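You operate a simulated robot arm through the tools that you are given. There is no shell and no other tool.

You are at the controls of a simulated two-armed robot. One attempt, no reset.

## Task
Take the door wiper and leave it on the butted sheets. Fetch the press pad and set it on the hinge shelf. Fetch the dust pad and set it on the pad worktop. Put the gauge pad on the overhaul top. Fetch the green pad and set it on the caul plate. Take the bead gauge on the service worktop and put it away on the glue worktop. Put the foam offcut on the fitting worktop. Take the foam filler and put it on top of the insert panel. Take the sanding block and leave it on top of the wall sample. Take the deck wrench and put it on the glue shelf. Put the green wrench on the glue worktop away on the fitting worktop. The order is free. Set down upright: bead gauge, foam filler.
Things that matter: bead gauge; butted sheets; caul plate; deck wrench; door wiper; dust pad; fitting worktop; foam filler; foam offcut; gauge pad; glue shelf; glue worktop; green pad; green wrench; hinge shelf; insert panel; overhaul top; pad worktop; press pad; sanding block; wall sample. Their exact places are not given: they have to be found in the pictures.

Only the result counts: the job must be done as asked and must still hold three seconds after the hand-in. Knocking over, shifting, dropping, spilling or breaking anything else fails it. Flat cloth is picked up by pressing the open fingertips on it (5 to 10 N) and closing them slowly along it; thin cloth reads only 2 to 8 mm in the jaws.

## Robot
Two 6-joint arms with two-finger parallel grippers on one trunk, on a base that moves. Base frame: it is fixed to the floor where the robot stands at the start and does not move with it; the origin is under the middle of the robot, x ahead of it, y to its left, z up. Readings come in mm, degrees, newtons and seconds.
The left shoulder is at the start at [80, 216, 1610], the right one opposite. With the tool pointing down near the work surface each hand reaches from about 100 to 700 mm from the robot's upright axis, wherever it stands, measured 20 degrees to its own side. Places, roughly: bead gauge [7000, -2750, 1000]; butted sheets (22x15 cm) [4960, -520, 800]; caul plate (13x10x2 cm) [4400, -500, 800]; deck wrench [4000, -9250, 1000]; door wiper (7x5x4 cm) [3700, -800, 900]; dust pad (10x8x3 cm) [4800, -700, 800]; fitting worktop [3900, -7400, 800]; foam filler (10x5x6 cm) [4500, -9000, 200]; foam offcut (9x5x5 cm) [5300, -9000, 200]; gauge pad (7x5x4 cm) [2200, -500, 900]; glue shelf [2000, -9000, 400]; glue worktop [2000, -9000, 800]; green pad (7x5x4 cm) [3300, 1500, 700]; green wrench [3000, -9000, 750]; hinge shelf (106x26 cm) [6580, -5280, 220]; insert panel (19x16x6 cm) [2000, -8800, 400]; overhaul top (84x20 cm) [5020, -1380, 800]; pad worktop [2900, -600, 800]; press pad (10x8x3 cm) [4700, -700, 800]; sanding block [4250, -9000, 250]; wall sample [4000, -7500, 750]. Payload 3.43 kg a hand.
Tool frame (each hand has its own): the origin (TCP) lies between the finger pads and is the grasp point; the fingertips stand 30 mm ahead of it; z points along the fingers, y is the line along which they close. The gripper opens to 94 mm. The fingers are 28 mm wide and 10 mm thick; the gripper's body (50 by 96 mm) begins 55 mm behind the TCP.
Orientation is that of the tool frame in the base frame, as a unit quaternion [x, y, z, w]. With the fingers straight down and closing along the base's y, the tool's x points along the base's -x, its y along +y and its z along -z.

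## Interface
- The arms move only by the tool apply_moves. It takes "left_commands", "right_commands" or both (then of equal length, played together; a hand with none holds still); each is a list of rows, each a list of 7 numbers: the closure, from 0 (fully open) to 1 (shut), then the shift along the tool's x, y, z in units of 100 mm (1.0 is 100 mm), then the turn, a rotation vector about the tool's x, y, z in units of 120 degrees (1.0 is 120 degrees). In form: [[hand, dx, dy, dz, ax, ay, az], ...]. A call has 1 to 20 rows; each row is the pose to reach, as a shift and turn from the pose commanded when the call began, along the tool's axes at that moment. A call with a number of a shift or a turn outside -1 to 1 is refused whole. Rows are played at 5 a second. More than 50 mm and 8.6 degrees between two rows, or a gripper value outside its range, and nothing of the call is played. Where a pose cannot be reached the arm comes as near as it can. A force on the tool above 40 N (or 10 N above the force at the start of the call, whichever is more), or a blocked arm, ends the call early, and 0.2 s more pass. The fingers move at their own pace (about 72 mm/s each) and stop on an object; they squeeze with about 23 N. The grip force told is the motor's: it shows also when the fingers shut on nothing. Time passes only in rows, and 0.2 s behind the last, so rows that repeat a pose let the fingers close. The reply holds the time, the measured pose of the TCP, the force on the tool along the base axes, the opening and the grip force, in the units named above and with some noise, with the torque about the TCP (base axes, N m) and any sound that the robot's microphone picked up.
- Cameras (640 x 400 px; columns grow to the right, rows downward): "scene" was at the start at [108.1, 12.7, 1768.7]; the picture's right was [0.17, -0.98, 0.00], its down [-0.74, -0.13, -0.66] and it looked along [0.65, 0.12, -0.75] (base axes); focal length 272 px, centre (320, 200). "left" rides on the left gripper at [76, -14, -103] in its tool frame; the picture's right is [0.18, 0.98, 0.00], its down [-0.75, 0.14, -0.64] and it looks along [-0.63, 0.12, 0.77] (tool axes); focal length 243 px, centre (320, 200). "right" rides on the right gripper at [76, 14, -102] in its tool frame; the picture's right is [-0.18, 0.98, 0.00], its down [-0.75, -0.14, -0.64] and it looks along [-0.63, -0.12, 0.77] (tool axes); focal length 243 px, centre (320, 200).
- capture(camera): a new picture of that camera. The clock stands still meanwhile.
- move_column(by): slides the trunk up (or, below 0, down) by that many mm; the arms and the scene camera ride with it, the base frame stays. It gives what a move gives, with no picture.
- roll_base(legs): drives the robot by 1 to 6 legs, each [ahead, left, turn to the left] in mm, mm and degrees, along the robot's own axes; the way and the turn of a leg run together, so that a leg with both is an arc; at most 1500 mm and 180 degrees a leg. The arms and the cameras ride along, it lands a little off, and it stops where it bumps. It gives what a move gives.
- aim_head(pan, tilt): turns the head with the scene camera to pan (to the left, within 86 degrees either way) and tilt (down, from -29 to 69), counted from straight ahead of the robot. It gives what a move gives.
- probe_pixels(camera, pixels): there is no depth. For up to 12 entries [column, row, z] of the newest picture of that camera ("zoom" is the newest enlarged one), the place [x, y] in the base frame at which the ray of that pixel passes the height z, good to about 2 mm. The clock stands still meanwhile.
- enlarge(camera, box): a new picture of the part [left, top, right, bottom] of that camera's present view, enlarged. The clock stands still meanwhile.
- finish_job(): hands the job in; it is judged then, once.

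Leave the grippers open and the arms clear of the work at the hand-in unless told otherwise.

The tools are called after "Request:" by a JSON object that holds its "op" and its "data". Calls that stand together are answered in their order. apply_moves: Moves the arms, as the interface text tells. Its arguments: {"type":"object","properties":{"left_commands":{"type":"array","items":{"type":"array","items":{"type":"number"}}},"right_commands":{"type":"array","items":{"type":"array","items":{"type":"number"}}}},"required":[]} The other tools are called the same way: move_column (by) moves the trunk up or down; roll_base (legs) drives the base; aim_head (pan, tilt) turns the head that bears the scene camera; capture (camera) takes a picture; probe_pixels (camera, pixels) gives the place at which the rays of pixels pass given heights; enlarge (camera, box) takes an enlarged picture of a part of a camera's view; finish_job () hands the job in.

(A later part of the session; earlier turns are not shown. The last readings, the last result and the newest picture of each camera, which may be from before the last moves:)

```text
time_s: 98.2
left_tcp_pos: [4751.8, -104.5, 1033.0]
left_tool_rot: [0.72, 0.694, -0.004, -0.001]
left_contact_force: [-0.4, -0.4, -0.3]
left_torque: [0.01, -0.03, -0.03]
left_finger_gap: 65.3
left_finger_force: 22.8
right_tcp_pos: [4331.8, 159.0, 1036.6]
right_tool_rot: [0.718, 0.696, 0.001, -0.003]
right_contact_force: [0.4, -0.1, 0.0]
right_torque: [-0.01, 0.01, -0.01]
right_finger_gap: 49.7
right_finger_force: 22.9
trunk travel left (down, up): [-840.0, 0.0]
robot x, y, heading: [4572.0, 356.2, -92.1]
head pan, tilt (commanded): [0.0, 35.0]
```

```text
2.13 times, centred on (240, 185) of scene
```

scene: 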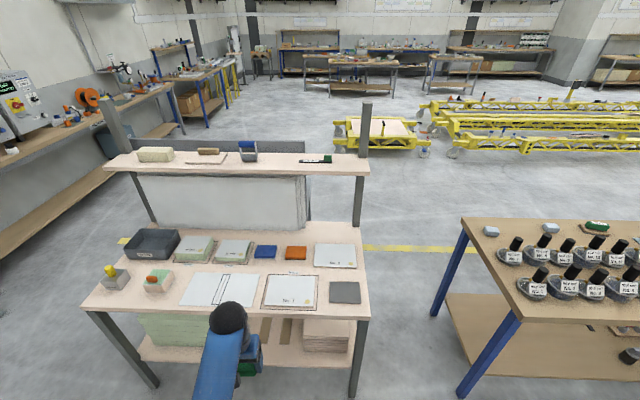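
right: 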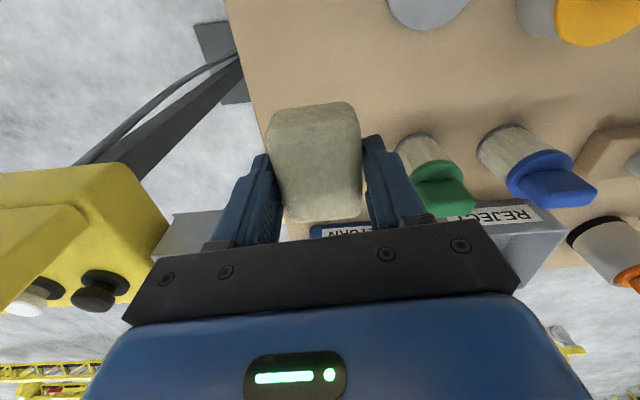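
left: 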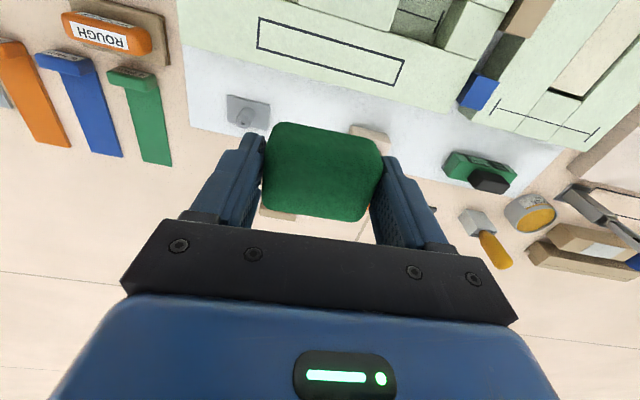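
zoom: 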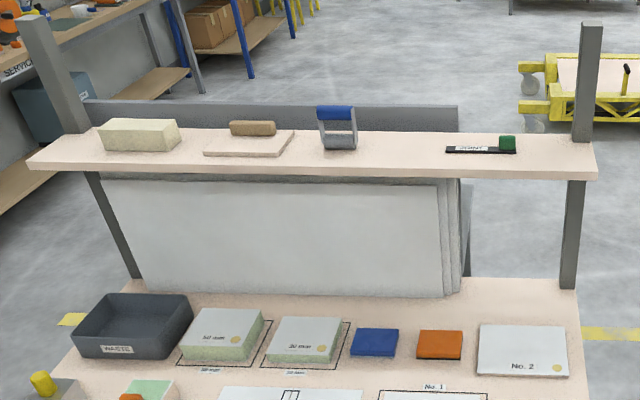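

Blue and orange pads at scene (265,252)/(296,253), grey plate at (345,292), two joined white sheets at (220,290). I probe these.

Request:
{"op": "probe_pixels", "data": {"camera": "scene", "pixels": [[345, 292, 820], [345, 292, 860], [265, 252, 820], [265, 252, 860], [296, 253, 820], [296, 253, 860], [220, 290, 820], [220, 290, 860], [230, 148, 800], [367, 317, 820], [367, 317, 850], [215, 158, 1300]]}}

```text
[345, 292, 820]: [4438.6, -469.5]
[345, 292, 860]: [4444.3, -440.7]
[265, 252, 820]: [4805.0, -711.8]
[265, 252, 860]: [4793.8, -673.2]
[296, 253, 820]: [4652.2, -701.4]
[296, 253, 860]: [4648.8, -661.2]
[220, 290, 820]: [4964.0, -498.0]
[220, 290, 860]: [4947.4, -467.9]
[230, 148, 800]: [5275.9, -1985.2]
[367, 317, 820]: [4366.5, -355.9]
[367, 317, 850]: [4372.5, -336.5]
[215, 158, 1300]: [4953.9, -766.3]
```

Grey caul plate ≈(4440,−460), blue dust pad ≈(4800,−700), orange press pad ≈(4650,−690), butted sheets ≈(4958,−490). I strafe right to x≈4240 and approach.

Request:
{"op": "roll_base", "data": {"legs": [[0, -330, 2], [200, 0, 0]]}}

Request:
{"op": "aim_head", "data": {"pan": 15, "tilt": 45}}

Request:
{"op": "capture", "data": {"camera": "scene"}}

Request:
{"op": "capture", "data": {"camera": "left"}}

```text
time_s: 101.6
left_tcp_pos: [4433.5, -287.7, 1035.4]
left_tool_rot: [0.71, 0.704, -0.005, 0.001]
left_contact_force: [0.0, 1.1, -0.9]
left_torque: [-0.01, 0.01, -0.03]
left_finger_gap: 65.5
left_finger_force: 23.2
right_tcp_pos: [4005.9, -35.9, 1037.5]
right_tool_rot: [0.706, 0.708, 0.001, -0.001]
right_contact_force: [0.4, -0.6, -0.1]
right_torque: [-0.01, -0.01, 0.01]
right_finger_gap: 49.4
right_finger_force: 22.9
trunk travel left (down, up): [-840.0, 0.0]
robot x, y, heading: [4240.0, 163.7, -90.1]
head pan, tilt (commanded): [0.0, 35.0]
```

```text
time_s: 102.4
left_tcp_pos: [4432.4, -289.2, 1033.4]
left_tool_rot: [0.71, 0.704, -0.003, 0.0]
left_contact_force: [-0.1, 0.8, -0.9]
left_torque: [-0.01, -0.01, 0.01]
left_finger_gap: 65.8
left_finger_force: 23.1
right_tcp_pos: [4004.2, -38.3, 1037.3]
right_tool_rot: [0.707, 0.707, 0.002, -0.002]
right_contact_force: [-0.5, -0.2, -0.3]
right_torque: [-0.03, -0.02, 0.04]
right_finger_gap: 49.6
right_finger_force: 22.7
trunk travel left (down, up): [-840.0, 0.0]
robot x, y, heading: [4236.4, 163.7, -90.1]
head pan, tilt (commanded): [15.0, 45.0]
```

```text
taken
```

scene: 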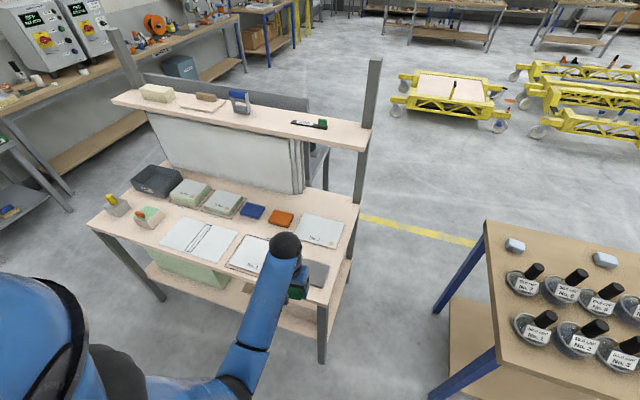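

```text
taken
```

left: 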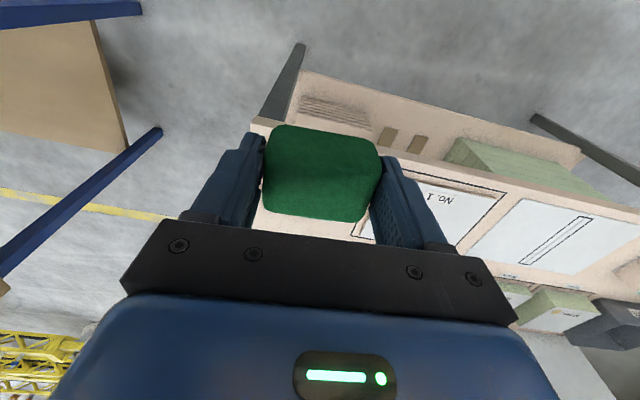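

Request:
{"op": "enlarge", "data": {"camera": "scene", "box": [220, 190, 380, 320]}}

Request:
{"op": "probe_pixels", "data": {"camera": "scene", "pixels": [[322, 309, 800], [322, 309, 850], [367, 150, 1200], [367, 150, 1300], [367, 150, 1400], [112, 97, 1300]]}}

```text
3.08 times, centred on (300, 255) of scene
```

zoom: 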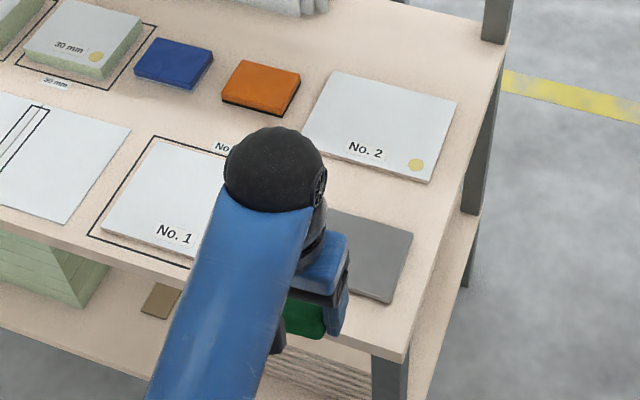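

```text
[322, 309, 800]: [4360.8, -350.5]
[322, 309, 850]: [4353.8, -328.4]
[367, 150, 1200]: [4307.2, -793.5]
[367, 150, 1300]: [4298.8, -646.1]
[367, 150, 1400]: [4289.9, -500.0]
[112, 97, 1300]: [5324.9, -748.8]
```

Request:
{"op": "probe_pixels", "data": {"camera": "zoom", "pixels": [[400, 362, 800], [400, 362, 850], [413, 232, 820], [413, 232, 860], [390, 303, 820], [390, 303, 860], [333, 208, 860], [258, 118, 850], [258, 118, 880], [174, 92, 850], [457, 97, 850], [432, 182, 850]]}}

```text
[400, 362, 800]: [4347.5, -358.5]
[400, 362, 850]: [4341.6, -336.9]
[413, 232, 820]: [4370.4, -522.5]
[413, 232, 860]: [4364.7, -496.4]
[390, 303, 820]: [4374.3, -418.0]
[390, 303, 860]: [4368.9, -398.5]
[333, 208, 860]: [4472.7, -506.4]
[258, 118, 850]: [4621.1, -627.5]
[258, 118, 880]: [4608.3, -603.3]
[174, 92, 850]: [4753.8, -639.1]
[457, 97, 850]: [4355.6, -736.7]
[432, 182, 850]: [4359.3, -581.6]
```

Table 2 top ≈848. I pull the left hand back 150 mm while rolling the base ahead 150, so the plate is visible and in reach.

Request:
{"op": "apply_moves", "data": {"left_commands": [[0.5, 0.4, 0, 0, 0, 0, 0], [0.5, 0.8, 0, 0, 0, 0, 0], [0.5, 1, 0, 0, 0, 0, 0]]}}

Request:
{"op": "apply_moves", "data": {"left_commands": [[0.5, 0.4, 0, 0, 0, 0, 0], [0.5, 0.6, 0, 0, 0, 0, 0]]}}

Request:
{"op": "roll_base", "data": {"legs": [[130, 0, 0]]}}

Request:
{"op": "aim_head", "data": {"pan": 20, "tilt": 52}}

Request:
{"op": "capture", "data": {"camera": "scene"}}

```text
time_s: 103.2
left_tcp_pos: [4435.0, -190.7, 1030.8]
left_tool_rot: [0.709, 0.705, -0.004, 0.0]
left_contact_force: [0.4, -0.2, 0.0]
left_torque: [-0.01, 0.02, 0.01]
left_finger_gap: 65.8
left_finger_force: 23.0
right_tcp_pos: [4005.2, -39.6, 1037.8]
right_tool_rot: [0.707, 0.707, 0.003, -0.003]
right_contact_force: [-0.1, -0.4, 0.0]
right_torque: [0.01, -0.03, 0.02]
right_finger_gap: 49.6
right_finger_force: 22.5
trunk travel left (down, up): [-840.0, 0.0]
robot x, y, heading: [4238.9, 168.5, -90.1]
head pan, tilt (commanded): [15.0, 45.0]
```

```text
time_s: 103.8
left_tcp_pos: [4436.7, -129.4, 1033.6]
left_tool_rot: [0.71, 0.704, -0.004, 0.001]
left_contact_force: [0.0, 0.0, -0.2]
left_torque: [0.0, 0.02, -0.01]
left_finger_gap: 65.6
left_finger_force: 22.8
right_tcp_pos: [4005.6, -38.2, 1037.7]
right_tool_rot: [0.707, 0.707, 0.002, -0.002]
right_contact_force: [-0.9, -0.3, 0.6]
right_torque: [-0.01, -0.01, 0.04]
right_finger_gap: 49.6
right_finger_force: 23.1
trunk travel left (down, up): [-840.0, 0.0]
robot x, y, heading: [4239.1, 160.4, -90.1]
head pan, tilt (commanded): [15.0, 45.0]
```

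```text
time_s: 105.1
left_tcp_pos: [4437.2, -256.4, 1033.6]
left_tool_rot: [0.708, 0.706, -0.005, 0.001]
left_contact_force: [-0.2, 0.2, 0.8]
left_torque: [-0.01, -0.01, 0.02]
left_finger_gap: 65.8
left_finger_force: 23.4
right_tcp_pos: [4005.9, -164.3, 1038.0]
right_tool_rot: [0.706, 0.708, 0.0, -0.001]
right_contact_force: [-0.1, 0.8, 0.6]
right_torque: [-0.03, -0.03, 0.0]
right_finger_gap: 49.6
right_finger_force: 22.7
trunk travel left (down, up): [-840.0, 0.0]
robot x, y, heading: [4237.0, 37.8, -89.5]
head pan, tilt (commanded): [15.0, 45.0]
```

```text
time_s: 105.7
left_tcp_pos: [4437.5, -258.2, 1034.2]
left_tool_rot: [0.708, 0.707, -0.003, 0.0]
left_contact_force: [0.7, 0.4, 0.7]
left_torque: [0.02, -0.03, 0.0]
left_finger_gap: 65.5
left_finger_force: 23.3
right_tcp_pos: [4006.2, -166.7, 1037.2]
right_tool_rot: [0.706, 0.708, 0.002, -0.002]
right_contact_force: [0.8, -0.2, 0.2]
right_torque: [-0.03, -0.01, 0.02]
right_finger_gap: 49.5
right_finger_force: 23.5
trunk travel left (down, up): [-840.0, 0.0]
robot x, y, heading: [4236.0, 35.2, -89.6]
head pan, tilt (commanded): [20.0, 52.0]
```

```text
taken
```

scene: 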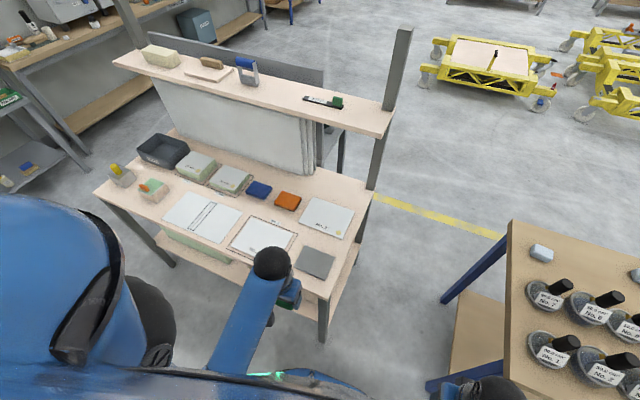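

Request:
{"op": "enlarge", "data": {"camera": "scene", "box": [220, 180, 380, 300]}}

```text
3.33 times, centred on (300, 240) of scene
```

zoom: 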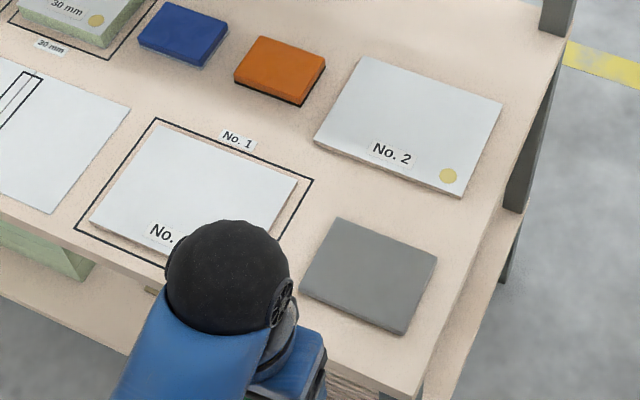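

The plate is fully visible. I probe its four top corners.

Request:
{"op": "probe_pixels", "data": {"camera": "zoom", "pixels": [[342, 219, 868], [437, 255, 868], [403, 332, 868], [300, 289, 868], [370, 274, 868], [410, 398, 848], [270, 37, 875], [327, 62, 875], [303, 100, 875], [234, 79, 875], [235, 22, 875], [205, 62, 875]]}}

```text
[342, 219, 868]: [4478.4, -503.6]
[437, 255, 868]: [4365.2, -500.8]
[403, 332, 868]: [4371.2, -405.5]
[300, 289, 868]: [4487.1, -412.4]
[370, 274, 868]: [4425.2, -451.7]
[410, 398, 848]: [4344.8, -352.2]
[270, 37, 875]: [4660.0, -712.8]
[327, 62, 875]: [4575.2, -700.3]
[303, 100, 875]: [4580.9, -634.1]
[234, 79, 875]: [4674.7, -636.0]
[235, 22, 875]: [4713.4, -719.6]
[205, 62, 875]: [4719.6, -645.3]
```

The plate's true height is uncertain. I triangulate the table corner with the left wrist camera at two heights (the hand is still in front of the table edge).

Request:
{"op": "capture", "data": {"camera": "left"}}

Request:
{"op": "apply_moves", "data": {"left_commands": [[0.5, 0, 0, 0.4, 0, 0, 0], [0.5, 0, 0, 0.8, 0, 0, 0], [0.5, 0, 0, 1, 0, 0, 0]]}}

Request:
{"op": "capture", "data": {"camera": "left"}}

```text
taken
```

left: 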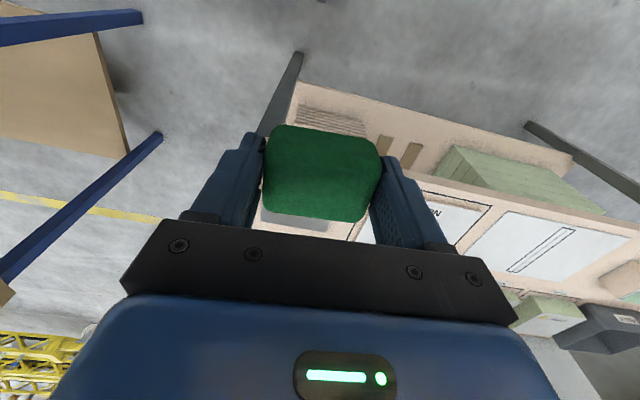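

```text
time_s: 106.5
left_tcp_pos: [4437.7, -264.2, 932.3]
left_tool_rot: [0.708, 0.706, -0.003, -0.001]
left_contact_force: [0.9, 0.1, 0.5]
left_torque: [0.02, 0.0, -0.02]
left_finger_gap: 65.6
left_finger_force: 22.8
right_tcp_pos: [4006.6, -168.7, 1036.5]
right_tool_rot: [0.706, 0.708, 0.002, -0.002]
right_contact_force: [0.5, 0.4, -1.0]
right_torque: [0.0, 0.0, -0.03]
right_finger_gap: 49.7
right_finger_force: 22.9
trunk travel left (down, up): [-840.0, 0.0]
robot x, y, heading: [4235.2, 34.8, -89.8]
head pan, tilt (commanded): [20.0, 52.0]
```

```text
taken
```

left: 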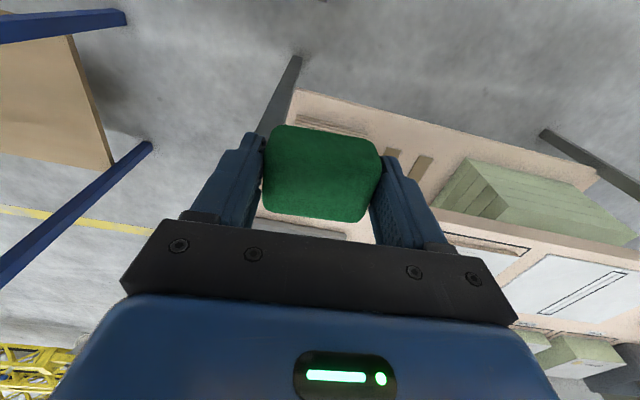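

Request:
{"op": "enlarge", "data": {"camera": "left", "box": [420, 180, 640, 320]}}

```text
2.86 times, centred on (530, 250) of left
```

zoom: 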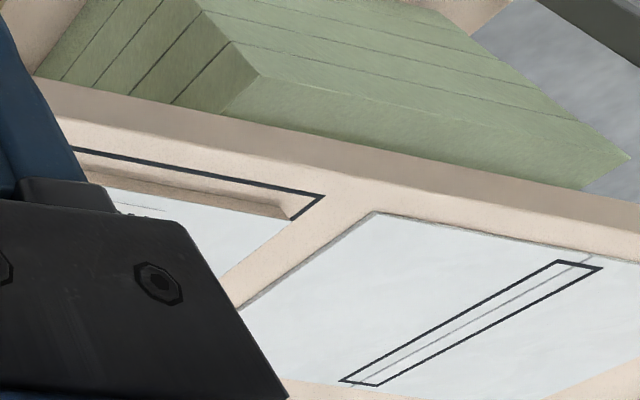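

Request:
{"op": "probe_pixels", "data": {"camera": "zoom", "pixels": [[325, 195, 780], [325, 195, 820], [325, 195, 850], [376, 212, 780], [376, 212, 820], [376, 212, 850], [602, 268, 780], [602, 268, 820], [602, 268, 850]]}}

Request:
{"op": "apply_moves", "data": {"left_commands": [[0.5, 0, 0, -0.4, 0, 0, 0], [0.5, 0, 0, -0.8, 0, 0, 0], [0.5, 0, 0, -1, 0, 0, 0]]}}

Request:
{"op": "enlarge", "data": {"camera": "left", "box": [420, 150, 640, 290]}}

```text
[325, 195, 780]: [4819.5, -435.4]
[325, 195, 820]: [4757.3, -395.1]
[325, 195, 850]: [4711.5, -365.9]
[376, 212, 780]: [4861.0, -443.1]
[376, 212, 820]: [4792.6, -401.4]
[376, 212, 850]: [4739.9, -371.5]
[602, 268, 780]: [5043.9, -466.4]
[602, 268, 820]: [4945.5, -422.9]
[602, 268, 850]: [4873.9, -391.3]
```

```text
time_s: 107.3
left_tcp_pos: [4439.2, -259.5, 1032.7]
left_tool_rot: [0.709, 0.705, -0.003, -0.001]
left_contact_force: [0.6, -0.2, -0.6]
left_torque: [0.02, 0.01, -0.01]
left_finger_gap: 65.7
left_finger_force: 22.5
right_tcp_pos: [4005.9, -169.4, 1037.2]
right_tool_rot: [0.706, 0.708, 0.003, -0.002]
right_contact_force: [0.5, -0.1, -0.5]
right_torque: [0.01, 0.02, -0.04]
right_finger_gap: 49.7
right_finger_force: 23.0
trunk travel left (down, up): [-840.0, 0.0]
robot x, y, heading: [4238.0, 36.4, -89.6]
head pan, tilt (commanded): [20.0, 52.0]
```

```text
2.86 times, centred on (530, 220) of left
```

zoom: 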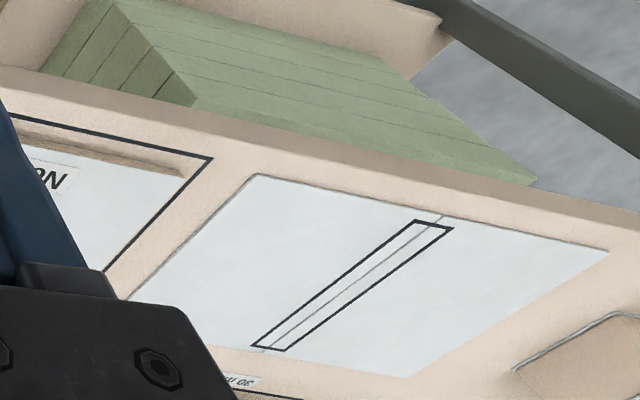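

Request:
{"op": "probe_pixels", "data": {"camera": "zoom", "pixels": [[214, 157, 780], [214, 157, 820], [214, 157, 850], [258, 174, 780], [258, 174, 820], [258, 174, 850], [452, 228, 780], [452, 228, 820], [452, 228, 850]]}}

```text
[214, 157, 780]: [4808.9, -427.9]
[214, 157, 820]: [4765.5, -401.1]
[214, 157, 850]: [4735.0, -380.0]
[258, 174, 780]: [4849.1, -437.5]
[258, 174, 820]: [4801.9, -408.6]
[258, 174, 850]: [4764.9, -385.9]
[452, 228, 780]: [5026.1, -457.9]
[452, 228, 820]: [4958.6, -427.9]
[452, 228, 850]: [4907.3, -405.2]
```

Triangulation from three features agrees: table 2 surface z≈803. I re-probe the plate at top height 822.

Request:
{"op": "enlarge", "data": {"camera": "scene", "box": [220, 180, 380, 300]}}

Request:
{"op": "probe_pixels", "data": {"camera": "zoom", "pixels": [[342, 219, 822], [437, 255, 822], [403, 332, 822], [300, 289, 822], [370, 274, 822], [410, 398, 803], [402, 340, 803]]}}

```text
3.33 times, centred on (300, 240) of scene
```

zoom: 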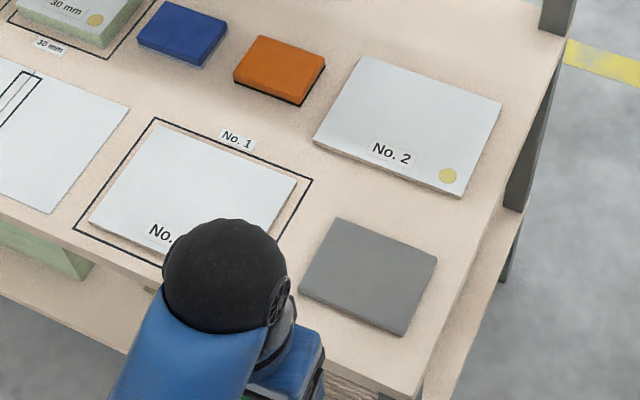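

```text
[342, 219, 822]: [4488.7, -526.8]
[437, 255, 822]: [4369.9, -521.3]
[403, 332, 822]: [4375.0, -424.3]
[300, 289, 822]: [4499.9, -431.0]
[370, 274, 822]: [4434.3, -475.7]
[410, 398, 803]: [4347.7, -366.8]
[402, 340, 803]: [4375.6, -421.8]
```

Request:
{"op": "probe_pixels", "data": {"camera": "zoom", "pixels": [[51, 214, 803], [313, 180, 803], [166, 265, 803], [130, 107, 803]]}}

```text
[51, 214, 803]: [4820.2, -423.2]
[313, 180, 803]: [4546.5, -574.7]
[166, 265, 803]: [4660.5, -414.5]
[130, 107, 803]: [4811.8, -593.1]
```

Scene and wrist agree. Plate centre ≈(4433,−476), top ≈822. I extend the left hand 205 mm ahead above it.

Request:
{"op": "apply_moves", "data": {"left_commands": [[0.5, -0.4, -0.03, 0, 0, 0, 0], [0.5, -0.8, -0.06, 0, 0, 0, 0], [0.5, -1, -0.06, 0, 0, 0, 0]]}}

Request:
{"op": "apply_moves", "data": {"left_commands": [[0.5, -0.4, 0, 0.1, 0, 0, 0], [0.5, -0.8, 0, 0.3, 0, 0, 0], [0.5, -1, 0, 0.6, 0, 0, 0]]}}

Request:
{"op": "capture", "data": {"camera": "scene"}}

Request:
{"op": "capture", "data": {"camera": "left"}}

```text
time_s: 108.1
left_tcp_pos: [4433.1, -359.4, 1036.2]
left_tool_rot: [0.708, 0.706, -0.003, 0.0]
left_contact_force: [-0.6, -0.4, -0.5]
left_torque: [0.01, 0.03, 0.02]
left_finger_gap: 65.7
left_finger_force: 23.4
right_tcp_pos: [4004.9, -169.7, 1037.3]
right_tool_rot: [0.706, 0.708, 0.002, -0.002]
right_contact_force: [-0.1, -0.4, -0.4]
right_torque: [0.01, 0.01, -0.01]
right_finger_gap: 49.5
right_finger_force: 23.6
trunk travel left (down, up): [-840.0, 0.0]
robot x, y, heading: [4238.0, 34.1, -89.6]
head pan, tilt (commanded): [20.0, 52.0]
```

```text
time_s: 108.9
left_tcp_pos: [4429.4, -461.9, 978.1]
left_tool_rot: [0.709, 0.706, -0.003, 0.0]
left_contact_force: [0.5, 0.0, 0.2]
left_torque: [0.0, 0.03, -0.01]
left_finger_gap: 65.7
left_finger_force: 23.0
right_tcp_pos: [4006.0, -169.8, 1035.9]
right_tool_rot: [0.706, 0.708, 0.002, -0.002]
right_contact_force: [0.0, -0.4, -0.9]
right_torque: [0.01, 0.01, -0.01]
right_finger_gap: 49.7
right_finger_force: 23.3
trunk travel left (down, up): [-840.0, 0.0]
robot x, y, heading: [4240.3, 37.6, -89.8]
head pan, tilt (commanded): [20.0, 52.0]
```

```text
taken
```

scene: 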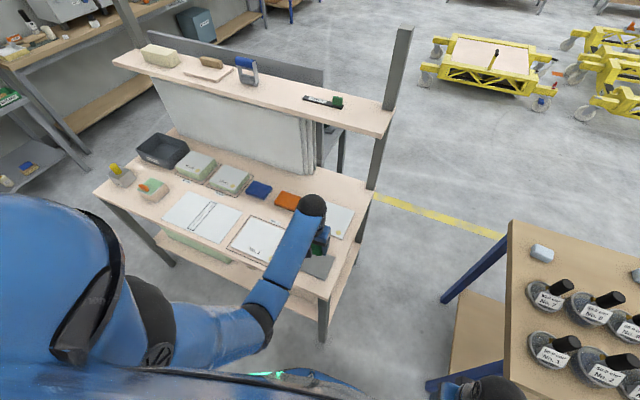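

```text
taken
```

left: 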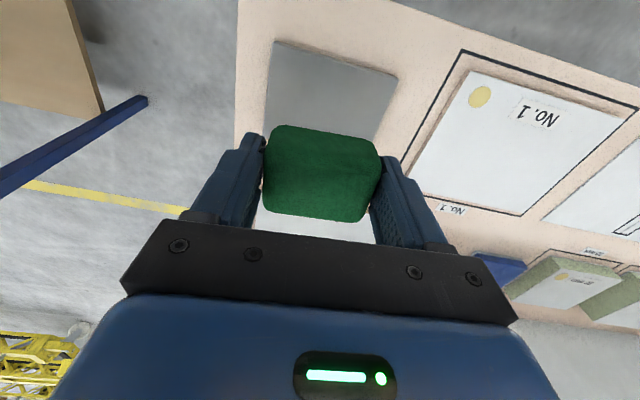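

I check the plate from the wrist view: front corners (275,42), (398,75).

Request:
{"op": "probe_pixels", "data": {"camera": "left", "pixels": [[276, 43, 822], [397, 76, 822], [264, 132, 822], [380, 140, 822]]}}

```text
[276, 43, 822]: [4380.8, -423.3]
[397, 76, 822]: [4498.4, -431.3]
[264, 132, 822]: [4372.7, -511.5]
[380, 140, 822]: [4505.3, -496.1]
```

Consistent. I lower to z≈880 with a small centring shift.

Request:
{"op": "apply_moves", "data": {"left_commands": [[0.5, -0.03, 0.02, 0.4, 0, 0, 0], [0.5, -0.07, 0.04, 0.75, 0, 0, 0], [0.5, -0.07, 0.04, 0.95, 0, 0, 0], [0.5, -0.07, 0.04, 0.98, 0, 0, 0]]}}

Request:
{"op": "capture", "data": {"camera": "left"}}

```text
time_s: 109.9
left_tcp_pos: [4433.1, -468.3, 876.4]
left_tool_rot: [0.708, 0.706, -0.004, 0.0]
left_contact_force: [0.6, 0.9, -0.6]
left_torque: [0.04, 0.02, -0.03]
left_finger_gap: 65.5
left_finger_force: 22.6
right_tcp_pos: [4005.6, -169.3, 1036.8]
right_tool_rot: [0.706, 0.708, 0.002, -0.002]
right_contact_force: [-0.1, -0.1, 0.1]
right_torque: [0.0, 0.03, 0.01]
right_finger_gap: 49.6
right_finger_force: 23.2
trunk travel left (down, up): [-840.0, 0.0]
robot x, y, heading: [4235.8, 40.0, -89.9]
head pan, tilt (commanded): [20.0, 52.0]
```

```text
taken
```

left: 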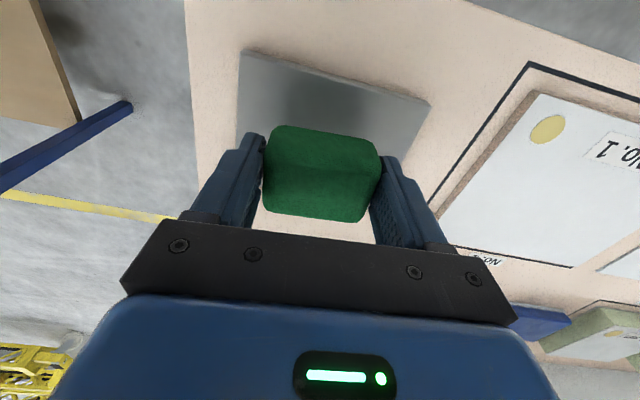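

Now I lower in small steps (4 mm a row) watching the force.

Request:
{"op": "apply_moves", "data": {"left_commands": [[0.5, 0, 0, 0.05, 0, 0, 0], [0.5, 0, 0, 0.1, 0, 0, 0], [0.5, 0, 0, 0.15, 0, 0, 0], [0.5, 0, 0, 0.18, 0, 0, 0], [0.5, 0, 0, 0.18, 0, 0, 0]]}}

```text
time_s: 111.1
left_tcp_pos: [4433.6, -468.8, 858.9]
left_tool_rot: [0.709, 0.706, -0.003, -0.001]
left_contact_force: [-0.9, -0.8, -0.3]
left_torque: [0.02, -0.01, 0.0]
left_finger_gap: 65.5
left_finger_force: 23.2
right_tcp_pos: [4005.0, -167.9, 1036.4]
right_tool_rot: [0.706, 0.709, 0.002, -0.002]
right_contact_force: [-0.3, -1.0, -1.2]
right_torque: [0.01, 0.0, 0.0]
right_finger_gap: 49.6
right_finger_force: 23.0
trunk travel left (down, up): [-840.0, 0.0]
robot x, y, heading: [4237.6, 36.4, -90.2]
head pan, tilt (commanded): [20.0, 52.0]
```

Request:
{"op": "apply_moves", "data": {"left_commands": [[0.5, 0, 0, 0.015, 0, 0, 0], [0.5, 0, 0, 0.03, 0, 0, 0], [0.5, 0, 0, 0.045, 0, 0, 0], [0.5, 0, 0, 0.045, 0, 0, 0]]}}

```text
time_s: 112.1
left_tcp_pos: [4434.2, -469.3, 854.5]
left_tool_rot: [0.709, 0.706, -0.002, -0.001]
left_contact_force: [0.7, 0.1, 0.2]
left_torque: [0.0, 0.0, -0.02]
left_finger_gap: 65.6
left_finger_force: 22.9
right_tcp_pos: [4006.1, -170.0, 1037.1]
right_tool_rot: [0.706, 0.709, 0.003, -0.003]
right_contact_force: [0.3, 0.4, -0.3]
right_torque: [-0.01, -0.02, 0.01]
right_finger_gap: 49.6
right_finger_force: 22.6
trunk travel left (down, up): [-840.0, 0.0]
robot x, y, heading: [4239.4, 32.7, -90.0]
head pan, tilt (commanded): [20.0, 52.0]
```

Request:
{"op": "apply_moves", "data": {"left_commands": [[0.5, 0, 0, 0.015, 0, 0, 0], [0.5, 0, 0, 0.03, 0, 0, 0], [0.5, 0, 0, 0.03, 0, 0, 0]]}}

Request:
{"op": "capture", "data": {"camera": "left"}}

```text
time_s: 112.9
left_tcp_pos: [4432.0, -468.2, 850.7]
left_tool_rot: [0.708, 0.706, -0.002, -0.001]
left_contact_force: [-0.3, -0.1, -0.7]
left_torque: [0.02, 0.02, -0.01]
left_finger_gap: 65.3
left_finger_force: 23.5
right_tcp_pos: [4005.7, -168.0, 1037.2]
right_tool_rot: [0.707, 0.708, 0.003, -0.002]
right_contact_force: [-0.1, 0.0, 0.1]
right_torque: [0.01, -0.03, -0.01]
right_finger_gap: 49.6
right_finger_force: 22.7
trunk travel left (down, up): [-840.0, 0.0]
robot x, y, heading: [4235.3, 35.7, -89.9]
head pan, tilt (commanded): [20.0, 52.0]
```

```text
taken
```

left: 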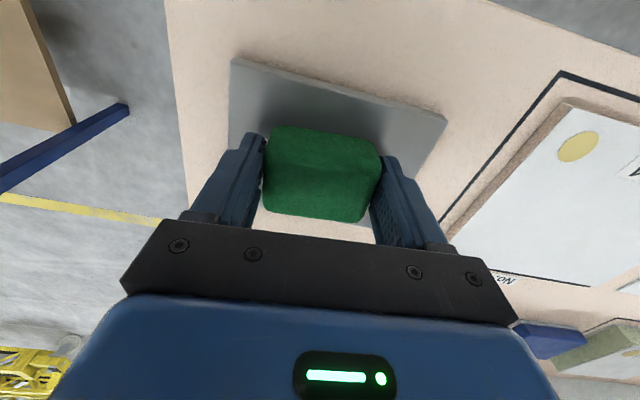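

Request:
{"op": "apply_moves", "data": {"left_commands": [[0.5, 0, 0, 0.01, 0, 0, 0], [0.5, 0, 0, 0.02, 0, 0, 0], [0.5, 0, 0, 0.03, 0, 0, 0], [0.5, 0, 0, 0.03, 0, 0, 0]]}}

```text
time_s: 113.9
left_tcp_pos: [4432.9, -466.8, 848.1]
left_tool_rot: [0.708, 0.706, -0.003, -0.001]
left_contact_force: [-0.6, -0.1, 0.0]
left_torque: [0.03, 0.01, 0.0]
left_finger_gap: 65.8
left_finger_force: 23.1
right_tcp_pos: [4006.4, -169.3, 1037.1]
right_tool_rot: [0.706, 0.708, 0.003, -0.002]
right_contact_force: [-0.3, -0.5, -0.1]
right_torque: [0.0, 0.0, 0.01]
right_finger_gap: 49.4
right_finger_force: 22.8
trunk travel left (down, up): [-840.0, 0.0]
robot x, y, heading: [4240.3, 34.7, -90.0]
head pan, tilt (commanded): [20.0, 52.0]
```

Request:
{"op": "apply_moves", "data": {"left_commands": [[0.5, 0, 0, 0.01, 0, 0, 0], [0.5, 0, 0, 0.02, 0, 0, 0], [0.5, 0, 0, 0.03, 0, 0, 0], [0.5, 0, 0, 0.03, 0, 0, 0]]}}

Request:
{"op": "enlarge", "data": {"camera": "left", "box": [210, 40, 470, 230]}}

```text
time_s: 114.9
left_tcp_pos: [4433.0, -467.3, 845.1]
left_tool_rot: [0.708, 0.706, -0.003, -0.001]
left_contact_force: [-0.7, -0.4, 0.1]
left_torque: [0.02, -0.03, 0.01]
left_finger_gap: 65.8
left_finger_force: 22.8
right_tcp_pos: [4005.2, -169.1, 1036.2]
right_tool_rot: [0.706, 0.708, 0.003, -0.002]
right_contact_force: [-0.6, -0.2, 0.1]
right_torque: [0.03, -0.01, 0.02]
right_finger_gap: 49.7
right_finger_force: 23.6
trunk travel left (down, up): [-840.0, 0.0]
robot x, y, heading: [4235.5, 35.6, -89.8]
head pan, tilt (commanded): [20.0, 52.0]
```

```text
2.11 times, centred on (340, 135) of left
```

zoom: 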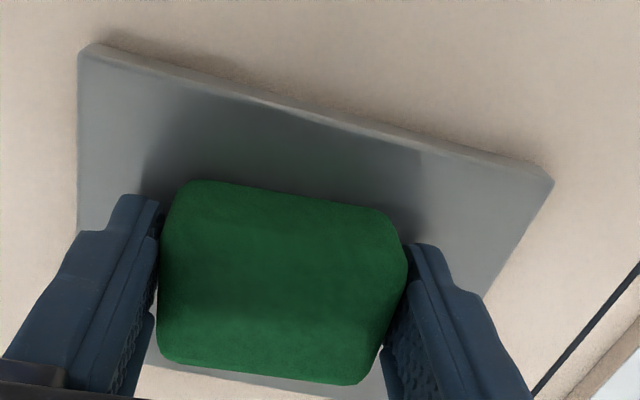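

Request:
{"op": "apply_moves", "data": {"left_commands": [[0.5, 0, 0, 0.01, 0, 0, 0], [0.5, 0, 0, 0.02, 0, 0, 0], [0.5, 0, 0, 0.03, 0, 0, 0], [0.5, 0, 0, 0.04, 0, 0, 0], [0.5, 0, 0, 0.04, 0, 0, 0]]}}

```text
time_s: 116.1
left_tcp_pos: [4433.4, -467.9, 843.2]
left_tool_rot: [0.708, 0.706, -0.004, 0.003]
left_contact_force: [-0.8, -1.0, 25.6]
left_torque: [0.11, -0.05, -0.04]
left_finger_gap: 65.7
left_finger_force: 22.8
right_tcp_pos: [4004.6, -167.5, 1037.9]
right_tool_rot: [0.706, 0.708, 0.002, -0.001]
right_contact_force: [0.3, 0.4, -1.5]
right_torque: [0.0, 0.01, 0.02]
right_finger_gap: 49.7
right_finger_force: 23.2
trunk travel left (down, up): [-840.0, 0.0]
robot x, y, heading: [4238.6, 35.1, -89.8]
head pan, tilt (commanded): [20.0, 52.0]
```

Contact (25.6 N) at z=843. I ease up 2 mm and open the fingers slowly.

Request:
{"op": "apply_moves", "data": {"left_commands": [[0.5, 0, 0, -0.025, 0, 0, 0], [0.25, 0, 0, -0.025, 0, 0, 0], [0.1, 0, 0, -0.025, 0, 0, 0], [0, 0, 0, -0.025, 0, 0, 0], [0, 0, 0, -0.025, 0, 0, 0]]}}

Request:
{"op": "apply_moves", "data": {"left_commands": [[0, 0, 0, -0.2, 0, 0, 0], [0, 0, 0, -0.6, 0, 0, 0], [0, 0, 0, -1, 0, 0, 0]]}}

Request:
{"op": "capture", "data": {"camera": "left"}}

```text
time_s: 117.3
left_tcp_pos: [4431.9, -467.6, 843.6]
left_tool_rot: [0.708, 0.706, -0.003, -0.001]
left_contact_force: [-0.7, -0.1, -0.1]
left_torque: [-0.01, 0.04, 0.0]
left_finger_gap: 94.2
left_finger_force: 0.1
right_tcp_pos: [4005.8, -169.9, 1037.1]
right_tool_rot: [0.706, 0.708, 0.002, -0.003]
right_contact_force: [-0.2, -0.1, -0.3]
right_torque: [0.01, -0.03, 0.01]
right_finger_gap: 49.5
right_finger_force: 22.7
trunk travel left (down, up): [-840.0, 0.0]
robot x, y, heading: [4235.5, 34.4, -89.8]
head pan, tilt (commanded): [20.0, 52.0]
```

```text
time_s: 118.1
left_tcp_pos: [4433.5, -470.3, 944.1]
left_tool_rot: [0.708, 0.706, -0.003, -0.001]
left_contact_force: [0.0, 0.4, 0.5]
left_torque: [-0.01, 0.0, 0.0]
left_finger_gap: 94.0
left_finger_force: 0.1
right_tcp_pos: [4006.4, -168.4, 1036.8]
right_tool_rot: [0.706, 0.708, 0.002, -0.003]
right_contact_force: [-0.9, 0.2, -0.7]
right_torque: [0.04, 0.02, -0.02]
right_finger_gap: 49.5
right_finger_force: 22.9
trunk travel left (down, up): [-840.0, 0.0]
robot x, y, heading: [4237.5, 34.7, -89.7]
head pan, tilt (commanded): [20.0, 52.0]
```

```text
taken
```

left: 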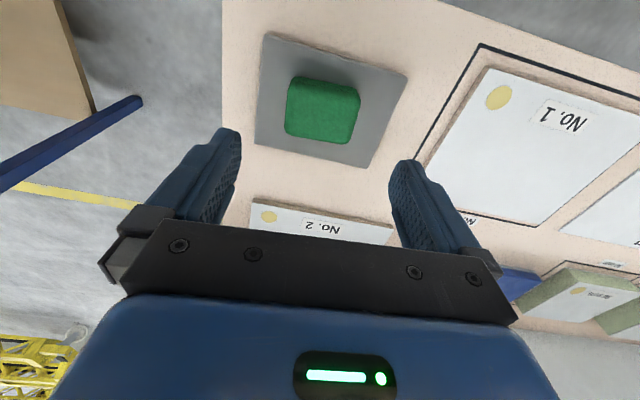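

Green pad sits centred on the caul plate. Now I locate the upper shelf to know clearance for the blue/orange pads: corner at (382,138) in the scene.

Request:
{"op": "capture", "data": {"camera": "scene"}}

Request:
{"op": "probe_pixels", "data": {"camera": "scene", "pixels": [[383, 137, 1100], [383, 137, 1200], [383, 137, 1300], [113, 63, 1200], [113, 63, 1300], [259, 189, 820], [287, 200, 820], [390, 108, 1200]]}}

```text
taken
```

scene: 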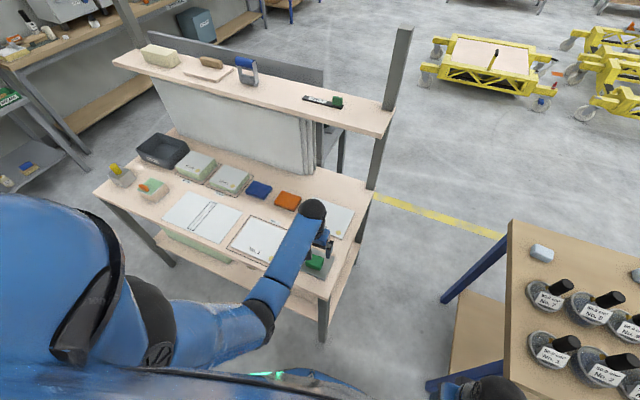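

```text
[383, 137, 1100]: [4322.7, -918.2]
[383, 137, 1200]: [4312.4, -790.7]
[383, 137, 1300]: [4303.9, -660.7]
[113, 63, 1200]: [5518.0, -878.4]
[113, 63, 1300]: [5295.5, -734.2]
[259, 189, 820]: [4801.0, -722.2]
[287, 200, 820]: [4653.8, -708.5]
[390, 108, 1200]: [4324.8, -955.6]
```

Request:
{"op": "enlarge", "data": {"camera": "scene", "box": [300, 20, 460, 220]}}

```text
2.00 times, centred on (380, 120) of scene
```

zoom: 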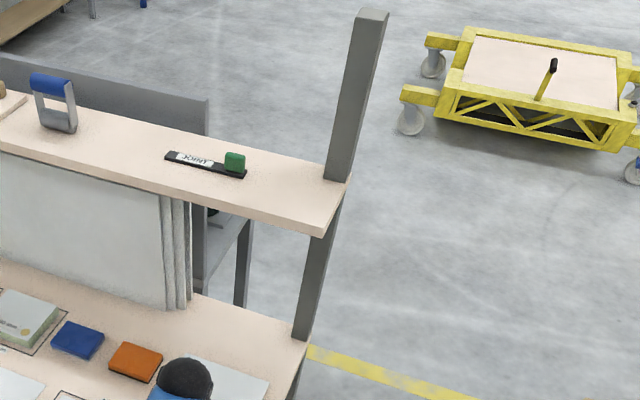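

Request:
{"op": "probe_pixels", "data": {"camera": "zoom", "pixels": [[293, 336, 803], [324, 177, 1050], [324, 177, 1100], [324, 177, 1150], [324, 177, 1200], [312, 237, 1080], [312, 237, 1120], [312, 237, 1160], [50, 128, 1120], [205, 133, 1000]]}}

```text
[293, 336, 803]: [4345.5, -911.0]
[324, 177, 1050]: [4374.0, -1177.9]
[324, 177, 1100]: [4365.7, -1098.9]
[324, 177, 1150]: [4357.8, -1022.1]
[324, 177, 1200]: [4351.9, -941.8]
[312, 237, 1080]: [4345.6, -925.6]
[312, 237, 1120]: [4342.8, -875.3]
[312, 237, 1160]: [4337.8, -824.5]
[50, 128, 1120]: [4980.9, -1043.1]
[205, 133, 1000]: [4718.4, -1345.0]
```

The shelf front edge is at y≈−780, z≈1195–1220; the posts at y≈−911. The blue pad lies in front of it. I zoom on the pads to measure them.

Request:
{"op": "enlarge", "data": {"camera": "scene", "box": [190, 150, 330, 240]}}

```text
4.44 times, centred on (260, 195) of scene
```

zoom: 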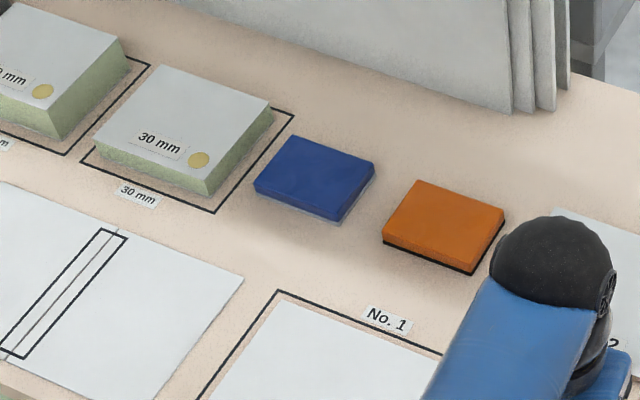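

Request:
{"op": "probe_pixels", "data": {"camera": "zoom", "pixels": [[290, 136, 833], [374, 163, 833], [343, 215, 833], [256, 182, 833], [340, 226, 803], [257, 193, 803], [415, 181, 833], [503, 209, 833], [472, 264, 833], [384, 235, 833], [472, 275, 803], [384, 245, 803]]}}

```text
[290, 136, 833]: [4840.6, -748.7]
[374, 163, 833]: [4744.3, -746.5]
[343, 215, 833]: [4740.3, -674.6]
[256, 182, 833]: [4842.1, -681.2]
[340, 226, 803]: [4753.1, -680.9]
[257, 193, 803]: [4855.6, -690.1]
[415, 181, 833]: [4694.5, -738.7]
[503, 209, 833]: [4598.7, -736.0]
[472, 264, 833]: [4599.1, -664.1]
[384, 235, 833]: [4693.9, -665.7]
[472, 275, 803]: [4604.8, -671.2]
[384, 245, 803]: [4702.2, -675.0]
```

Blue pad: x 4742–4841, y −676…−748; 10×8 cm, so I must close along y (rotate the hand 90°). First raise and retract the left hand, then strafe left 335 and ahead 80.

Request:
{"op": "apply_moves", "data": {"left_commands": [[0, 0.3, 0, -0.35, 0, 0, 0], [0, 0.6, 0, -0.7, 0, 0, 0], [0, 1, 0, -0.9, 0, 0, 0]]}}

Request:
{"op": "roll_base", "data": {"legs": [[0, 335, 0]]}}

Request:
{"op": "roll_base", "data": {"legs": [[85, 0, 0]]}}

```text
time_s: 118.9
left_tcp_pos: [4433.6, -366.5, 1033.2]
left_tool_rot: [0.709, 0.705, -0.004, 0.0]
left_contact_force: [0.3, 0.5, 1.4]
left_torque: [-0.03, 0.0, 0.03]
left_finger_gap: 94.0
left_finger_force: 0.0
right_tcp_pos: [4006.8, -168.1, 1036.6]
right_tool_rot: [0.705, 0.709, 0.002, -0.002]
right_contact_force: [-0.1, 0.2, -0.1]
right_torque: [-0.05, -0.01, -0.01]
right_finger_gap: 49.7
right_finger_force: 23.2
trunk travel left (down, up): [-840.0, 0.0]
robot x, y, heading: [4237.2, 37.6, -89.9]
head pan, tilt (commanded): [20.0, 52.0]
```

```text
time_s: 121.1
left_tcp_pos: [4763.9, -366.5, 1033.4]
left_tool_rot: [0.709, 0.705, -0.002, 0.0]
left_contact_force: [0.0, -0.1, 0.4]
left_torque: [0.02, 0.01, -0.03]
left_finger_gap: 93.9
left_finger_force: 0.0
right_tcp_pos: [4336.0, -168.9, 1036.4]
right_tool_rot: [0.706, 0.708, 0.004, -0.002]
right_contact_force: [0.0, -0.1, -0.4]
right_torque: [-0.02, -0.05, 0.02]
right_finger_gap: 49.6
right_finger_force: 23.2
trunk travel left (down, up): [-840.0, 0.0]
robot x, y, heading: [4571.7, 36.5, -90.1]
head pan, tilt (commanded): [20.0, 52.0]
```

```text
time_s: 122.2
left_tcp_pos: [4766.7, -440.5, 1035.7]
left_tool_rot: [0.709, 0.705, -0.006, 0.003]
left_contact_force: [-0.5, 0.6, -0.2]
left_torque: [-0.05, -0.01, -0.03]
left_finger_gap: 94.2
left_finger_force: 0.0
right_tcp_pos: [4339.2, -241.3, 1039.7]
right_tool_rot: [0.706, 0.708, 0.0, 0.0]
right_contact_force: [-1.2, 1.1, 0.2]
right_torque: [-0.07, -0.01, 0.01]
right_finger_gap: 49.5
right_finger_force: 22.9
trunk travel left (down, up): [-840.0, 0.0]
robot x, y, heading: [4570.9, -43.6, -90.0]
head pan, tilt (commanded): [20.0, 52.0]
```

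I extend 100 mm ahead, then rotate the left hand +90° about its axis in 12 small steps.

Request:
{"op": "apply_moves", "data": {"left_commands": [[0, -0.4, 0, 0, 0, 0, 0], [0, -0.8, 0, 0, 0, 0, 0], [0, -1, 0.1, 0, 0, 0, 0]]}}

Request:
{"op": "apply_moves", "data": {"left_commands": [[0, 0, 0, 0, 0, 0, 0.0625], [0, 0, 0, 0, 0, 0, 0.125], [0, 0, 0, 0, 0, 0, 0.1875], [0, 0, 0, 0, 0, 0, 0.25], [0, 0, 0, 0, 0, 0, 0.3125], [0, 0, 0, 0, 0, 0, 0.375], [0, 0, 0, 0, 0, 0, 0.4375], [0, 0, 0, 0, 0, 0, 0.5], [0, 0, 0, 0, 0, 0, 0.5625], [0, 0, 0, 0, 0, 0, 0.625], [0, 0, 0, 0, 0, 0, 0.6875], [0, 0, 0, 0, 0, 0, 0.75]]}}

Request:
{"op": "capture", "data": {"camera": "left"}}

Request:
{"op": "capture", "data": {"camera": "scene"}}

```text
time_s: 123.0
left_tcp_pos: [4776.4, -547.3, 1028.7]
left_tool_rot: [0.709, 0.705, -0.003, -0.001]
left_contact_force: [-0.1, -0.2, 0.1]
left_torque: [-0.02, 0.0, 0.02]
left_finger_gap: 93.9
left_finger_force: 0.0
right_tcp_pos: [4337.7, -248.5, 1037.4]
right_tool_rot: [0.706, 0.708, 0.002, -0.003]
right_contact_force: [-0.2, -0.4, -0.6]
right_torque: [-0.06, 0.0, -0.02]
right_finger_gap: 49.6
right_finger_force: 23.1
trunk travel left (down, up): [-840.0, 0.0]
robot x, y, heading: [4568.3, -47.9, -89.8]
head pan, tilt (commanded): [20.0, 52.0]
```

```text
time_s: 125.6
left_tcp_pos: [4776.4, -548.8, 1033.8]
left_tool_rot: [1.0, -0.006, -0.003, 0.003]
left_contact_force: [0.1, 0.3, -0.5]
left_torque: [0.01, 0.02, -0.01]
left_finger_gap: 94.0
left_finger_force: 0.0
right_tcp_pos: [4339.0, -249.9, 1036.6]
right_tool_rot: [0.706, 0.708, 0.003, -0.002]
right_contact_force: [0.2, 0.0, -0.8]
right_torque: [0.0, -0.03, -0.01]
right_finger_gap: 49.6
right_finger_force: 23.1
trunk travel left (down, up): [-840.0, 0.0]
robot x, y, heading: [4568.1, -46.8, -89.6]
head pan, tilt (commanded): [20.0, 52.0]
```

```text
taken
```

left: 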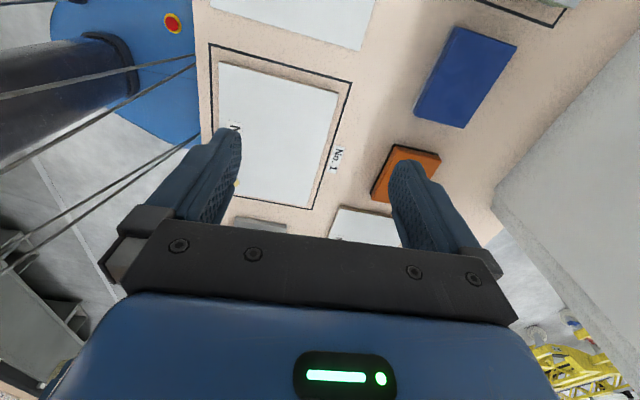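

```text
taken
```

scene: 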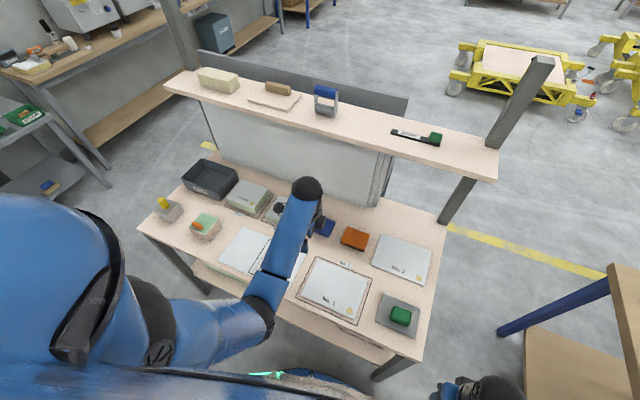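

The blue pad appears at (465,77). I move toward it (tool +y) while lowering, so the wrist stays below the shelf.

Request:
{"op": "apply_moves", "data": {"left_commands": [[0, 0, 0.3, 0.25, 0, 0, 0], [0, 0.05, 0.6, 0.5, 0, 0, 0], [0, 0.1, 0.9, 0.8, 0, 0, 0]]}}

Request:
{"op": "capture", "data": {"camera": "left"}}

```text
time_s: 126.4
left_tcp_pos: [4783.6, -638.7, 952.7]
left_tool_rot: [1.0, -0.003, -0.003, 0.001]
left_contact_force: [0.2, 0.0, -0.9]
left_torque: [0.02, 0.02, 0.01]
left_finger_gap: 93.9
left_finger_force: 0.1
right_tcp_pos: [4339.9, -250.0, 1036.5]
right_tool_rot: [0.707, 0.707, 0.003, -0.003]
right_contact_force: [0.2, -0.6, -0.2]
right_torque: [0.0, 0.01, -0.02]
right_finger_gap: 49.9
right_finger_force: 23.0
trunk travel left (down, up): [-840.0, 0.0]
robot x, y, heading: [4572.1, -46.3, -89.9]
head pan, tilt (commanded): [20.0, 52.0]
```

```text
taken
```

left: 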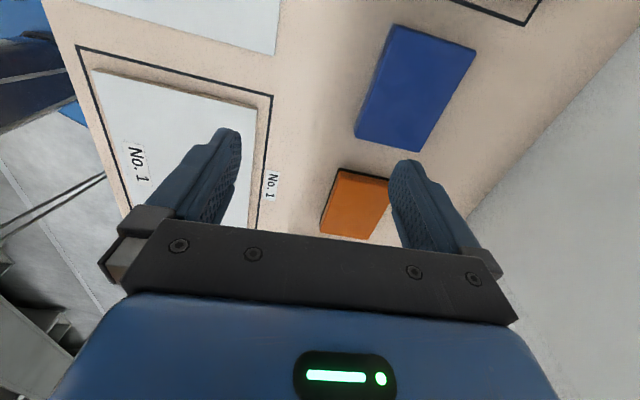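

Request:
{"op": "probe_pixels", "data": {"camera": "left", "pixels": [[397, 25, 830], [475, 50, 830], [421, 151, 830], [358, 130, 830], [397, 25, 820], [475, 50, 820], [421, 151, 820], [358, 130, 820], [416, 88, 825]]}}

Request:
{"op": "enlarge", "data": {"camera": "left", "box": [340, 10, 500, 160]}}

```text
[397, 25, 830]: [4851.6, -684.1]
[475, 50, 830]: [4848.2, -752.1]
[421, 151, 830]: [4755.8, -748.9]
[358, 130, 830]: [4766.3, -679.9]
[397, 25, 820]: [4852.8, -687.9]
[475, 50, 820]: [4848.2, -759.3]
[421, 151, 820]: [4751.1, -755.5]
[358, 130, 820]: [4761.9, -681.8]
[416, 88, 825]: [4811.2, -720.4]
```

```text
2.67 times, centred on (420, 85) of left
```

zoom: 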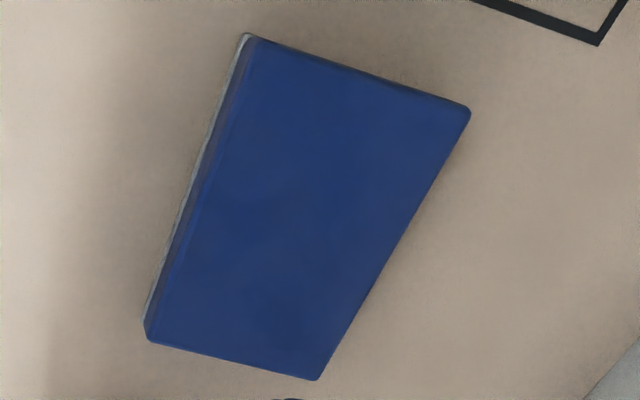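

Pad centre ≈(4802,−720), top ≈820. I move above it at z≈885.

Request:
{"op": "apply_moves", "data": {"left_commands": [[0, 0.05, 0.35, 0.2, 0, 0, 0], [0, 0.12, 0.7, 0.45, 0, 0, 0], [0, 0.18, 0.82, 0.67, 0, 0, 0]]}}

Request:
{"op": "capture", "data": {"camera": "left"}}

Request:
{"op": "capture", "data": {"camera": "scene"}}

```text
time_s: 127.2
left_tcp_pos: [4795.5, -688.5, 915.8]
left_tool_rot: [1.0, -0.003, -0.002, 0.003]
left_contact_force: [-0.4, -0.1, 0.8]
left_torque: [-0.03, 0.01, -0.02]
left_finger_gap: 94.0
left_finger_force: 0.0
left hand out of reach, approached as far as the arm can: row 2, 3
right_tcp_pos: [4338.2, -249.2, 1037.1]
right_tool_rot: [0.706, 0.708, 0.002, -0.002]
right_contact_force: [0.7, -0.3, -1.1]
right_torque: [-0.01, 0.01, -0.02]
right_finger_gap: 49.9
right_finger_force: 23.0
trunk travel left (down, up): [-840.0, 0.0]
robot x, y, heading: [4570.4, -43.2, -89.9]
head pan, tilt (commanded): [20.0, 52.0]
```

```text
taken
```

left: 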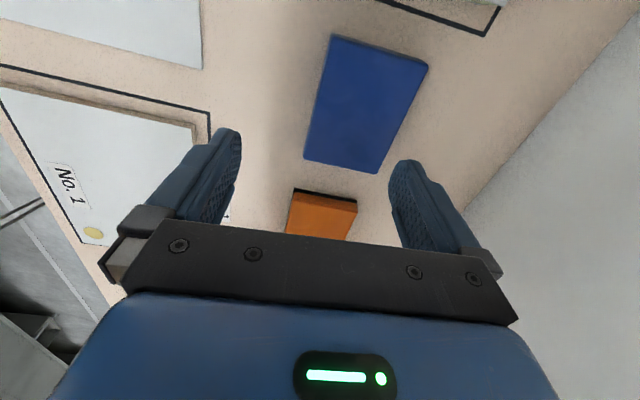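

```text
taken
```

scene: 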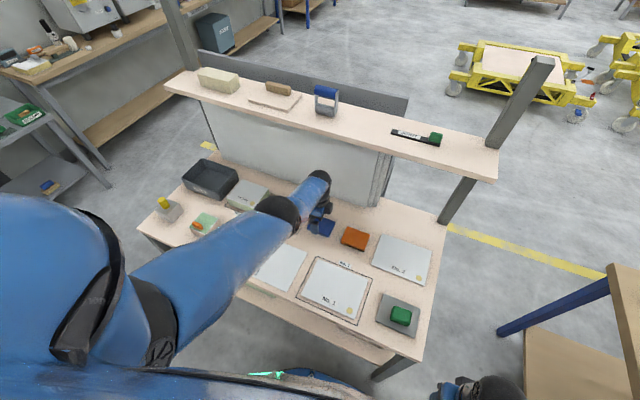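

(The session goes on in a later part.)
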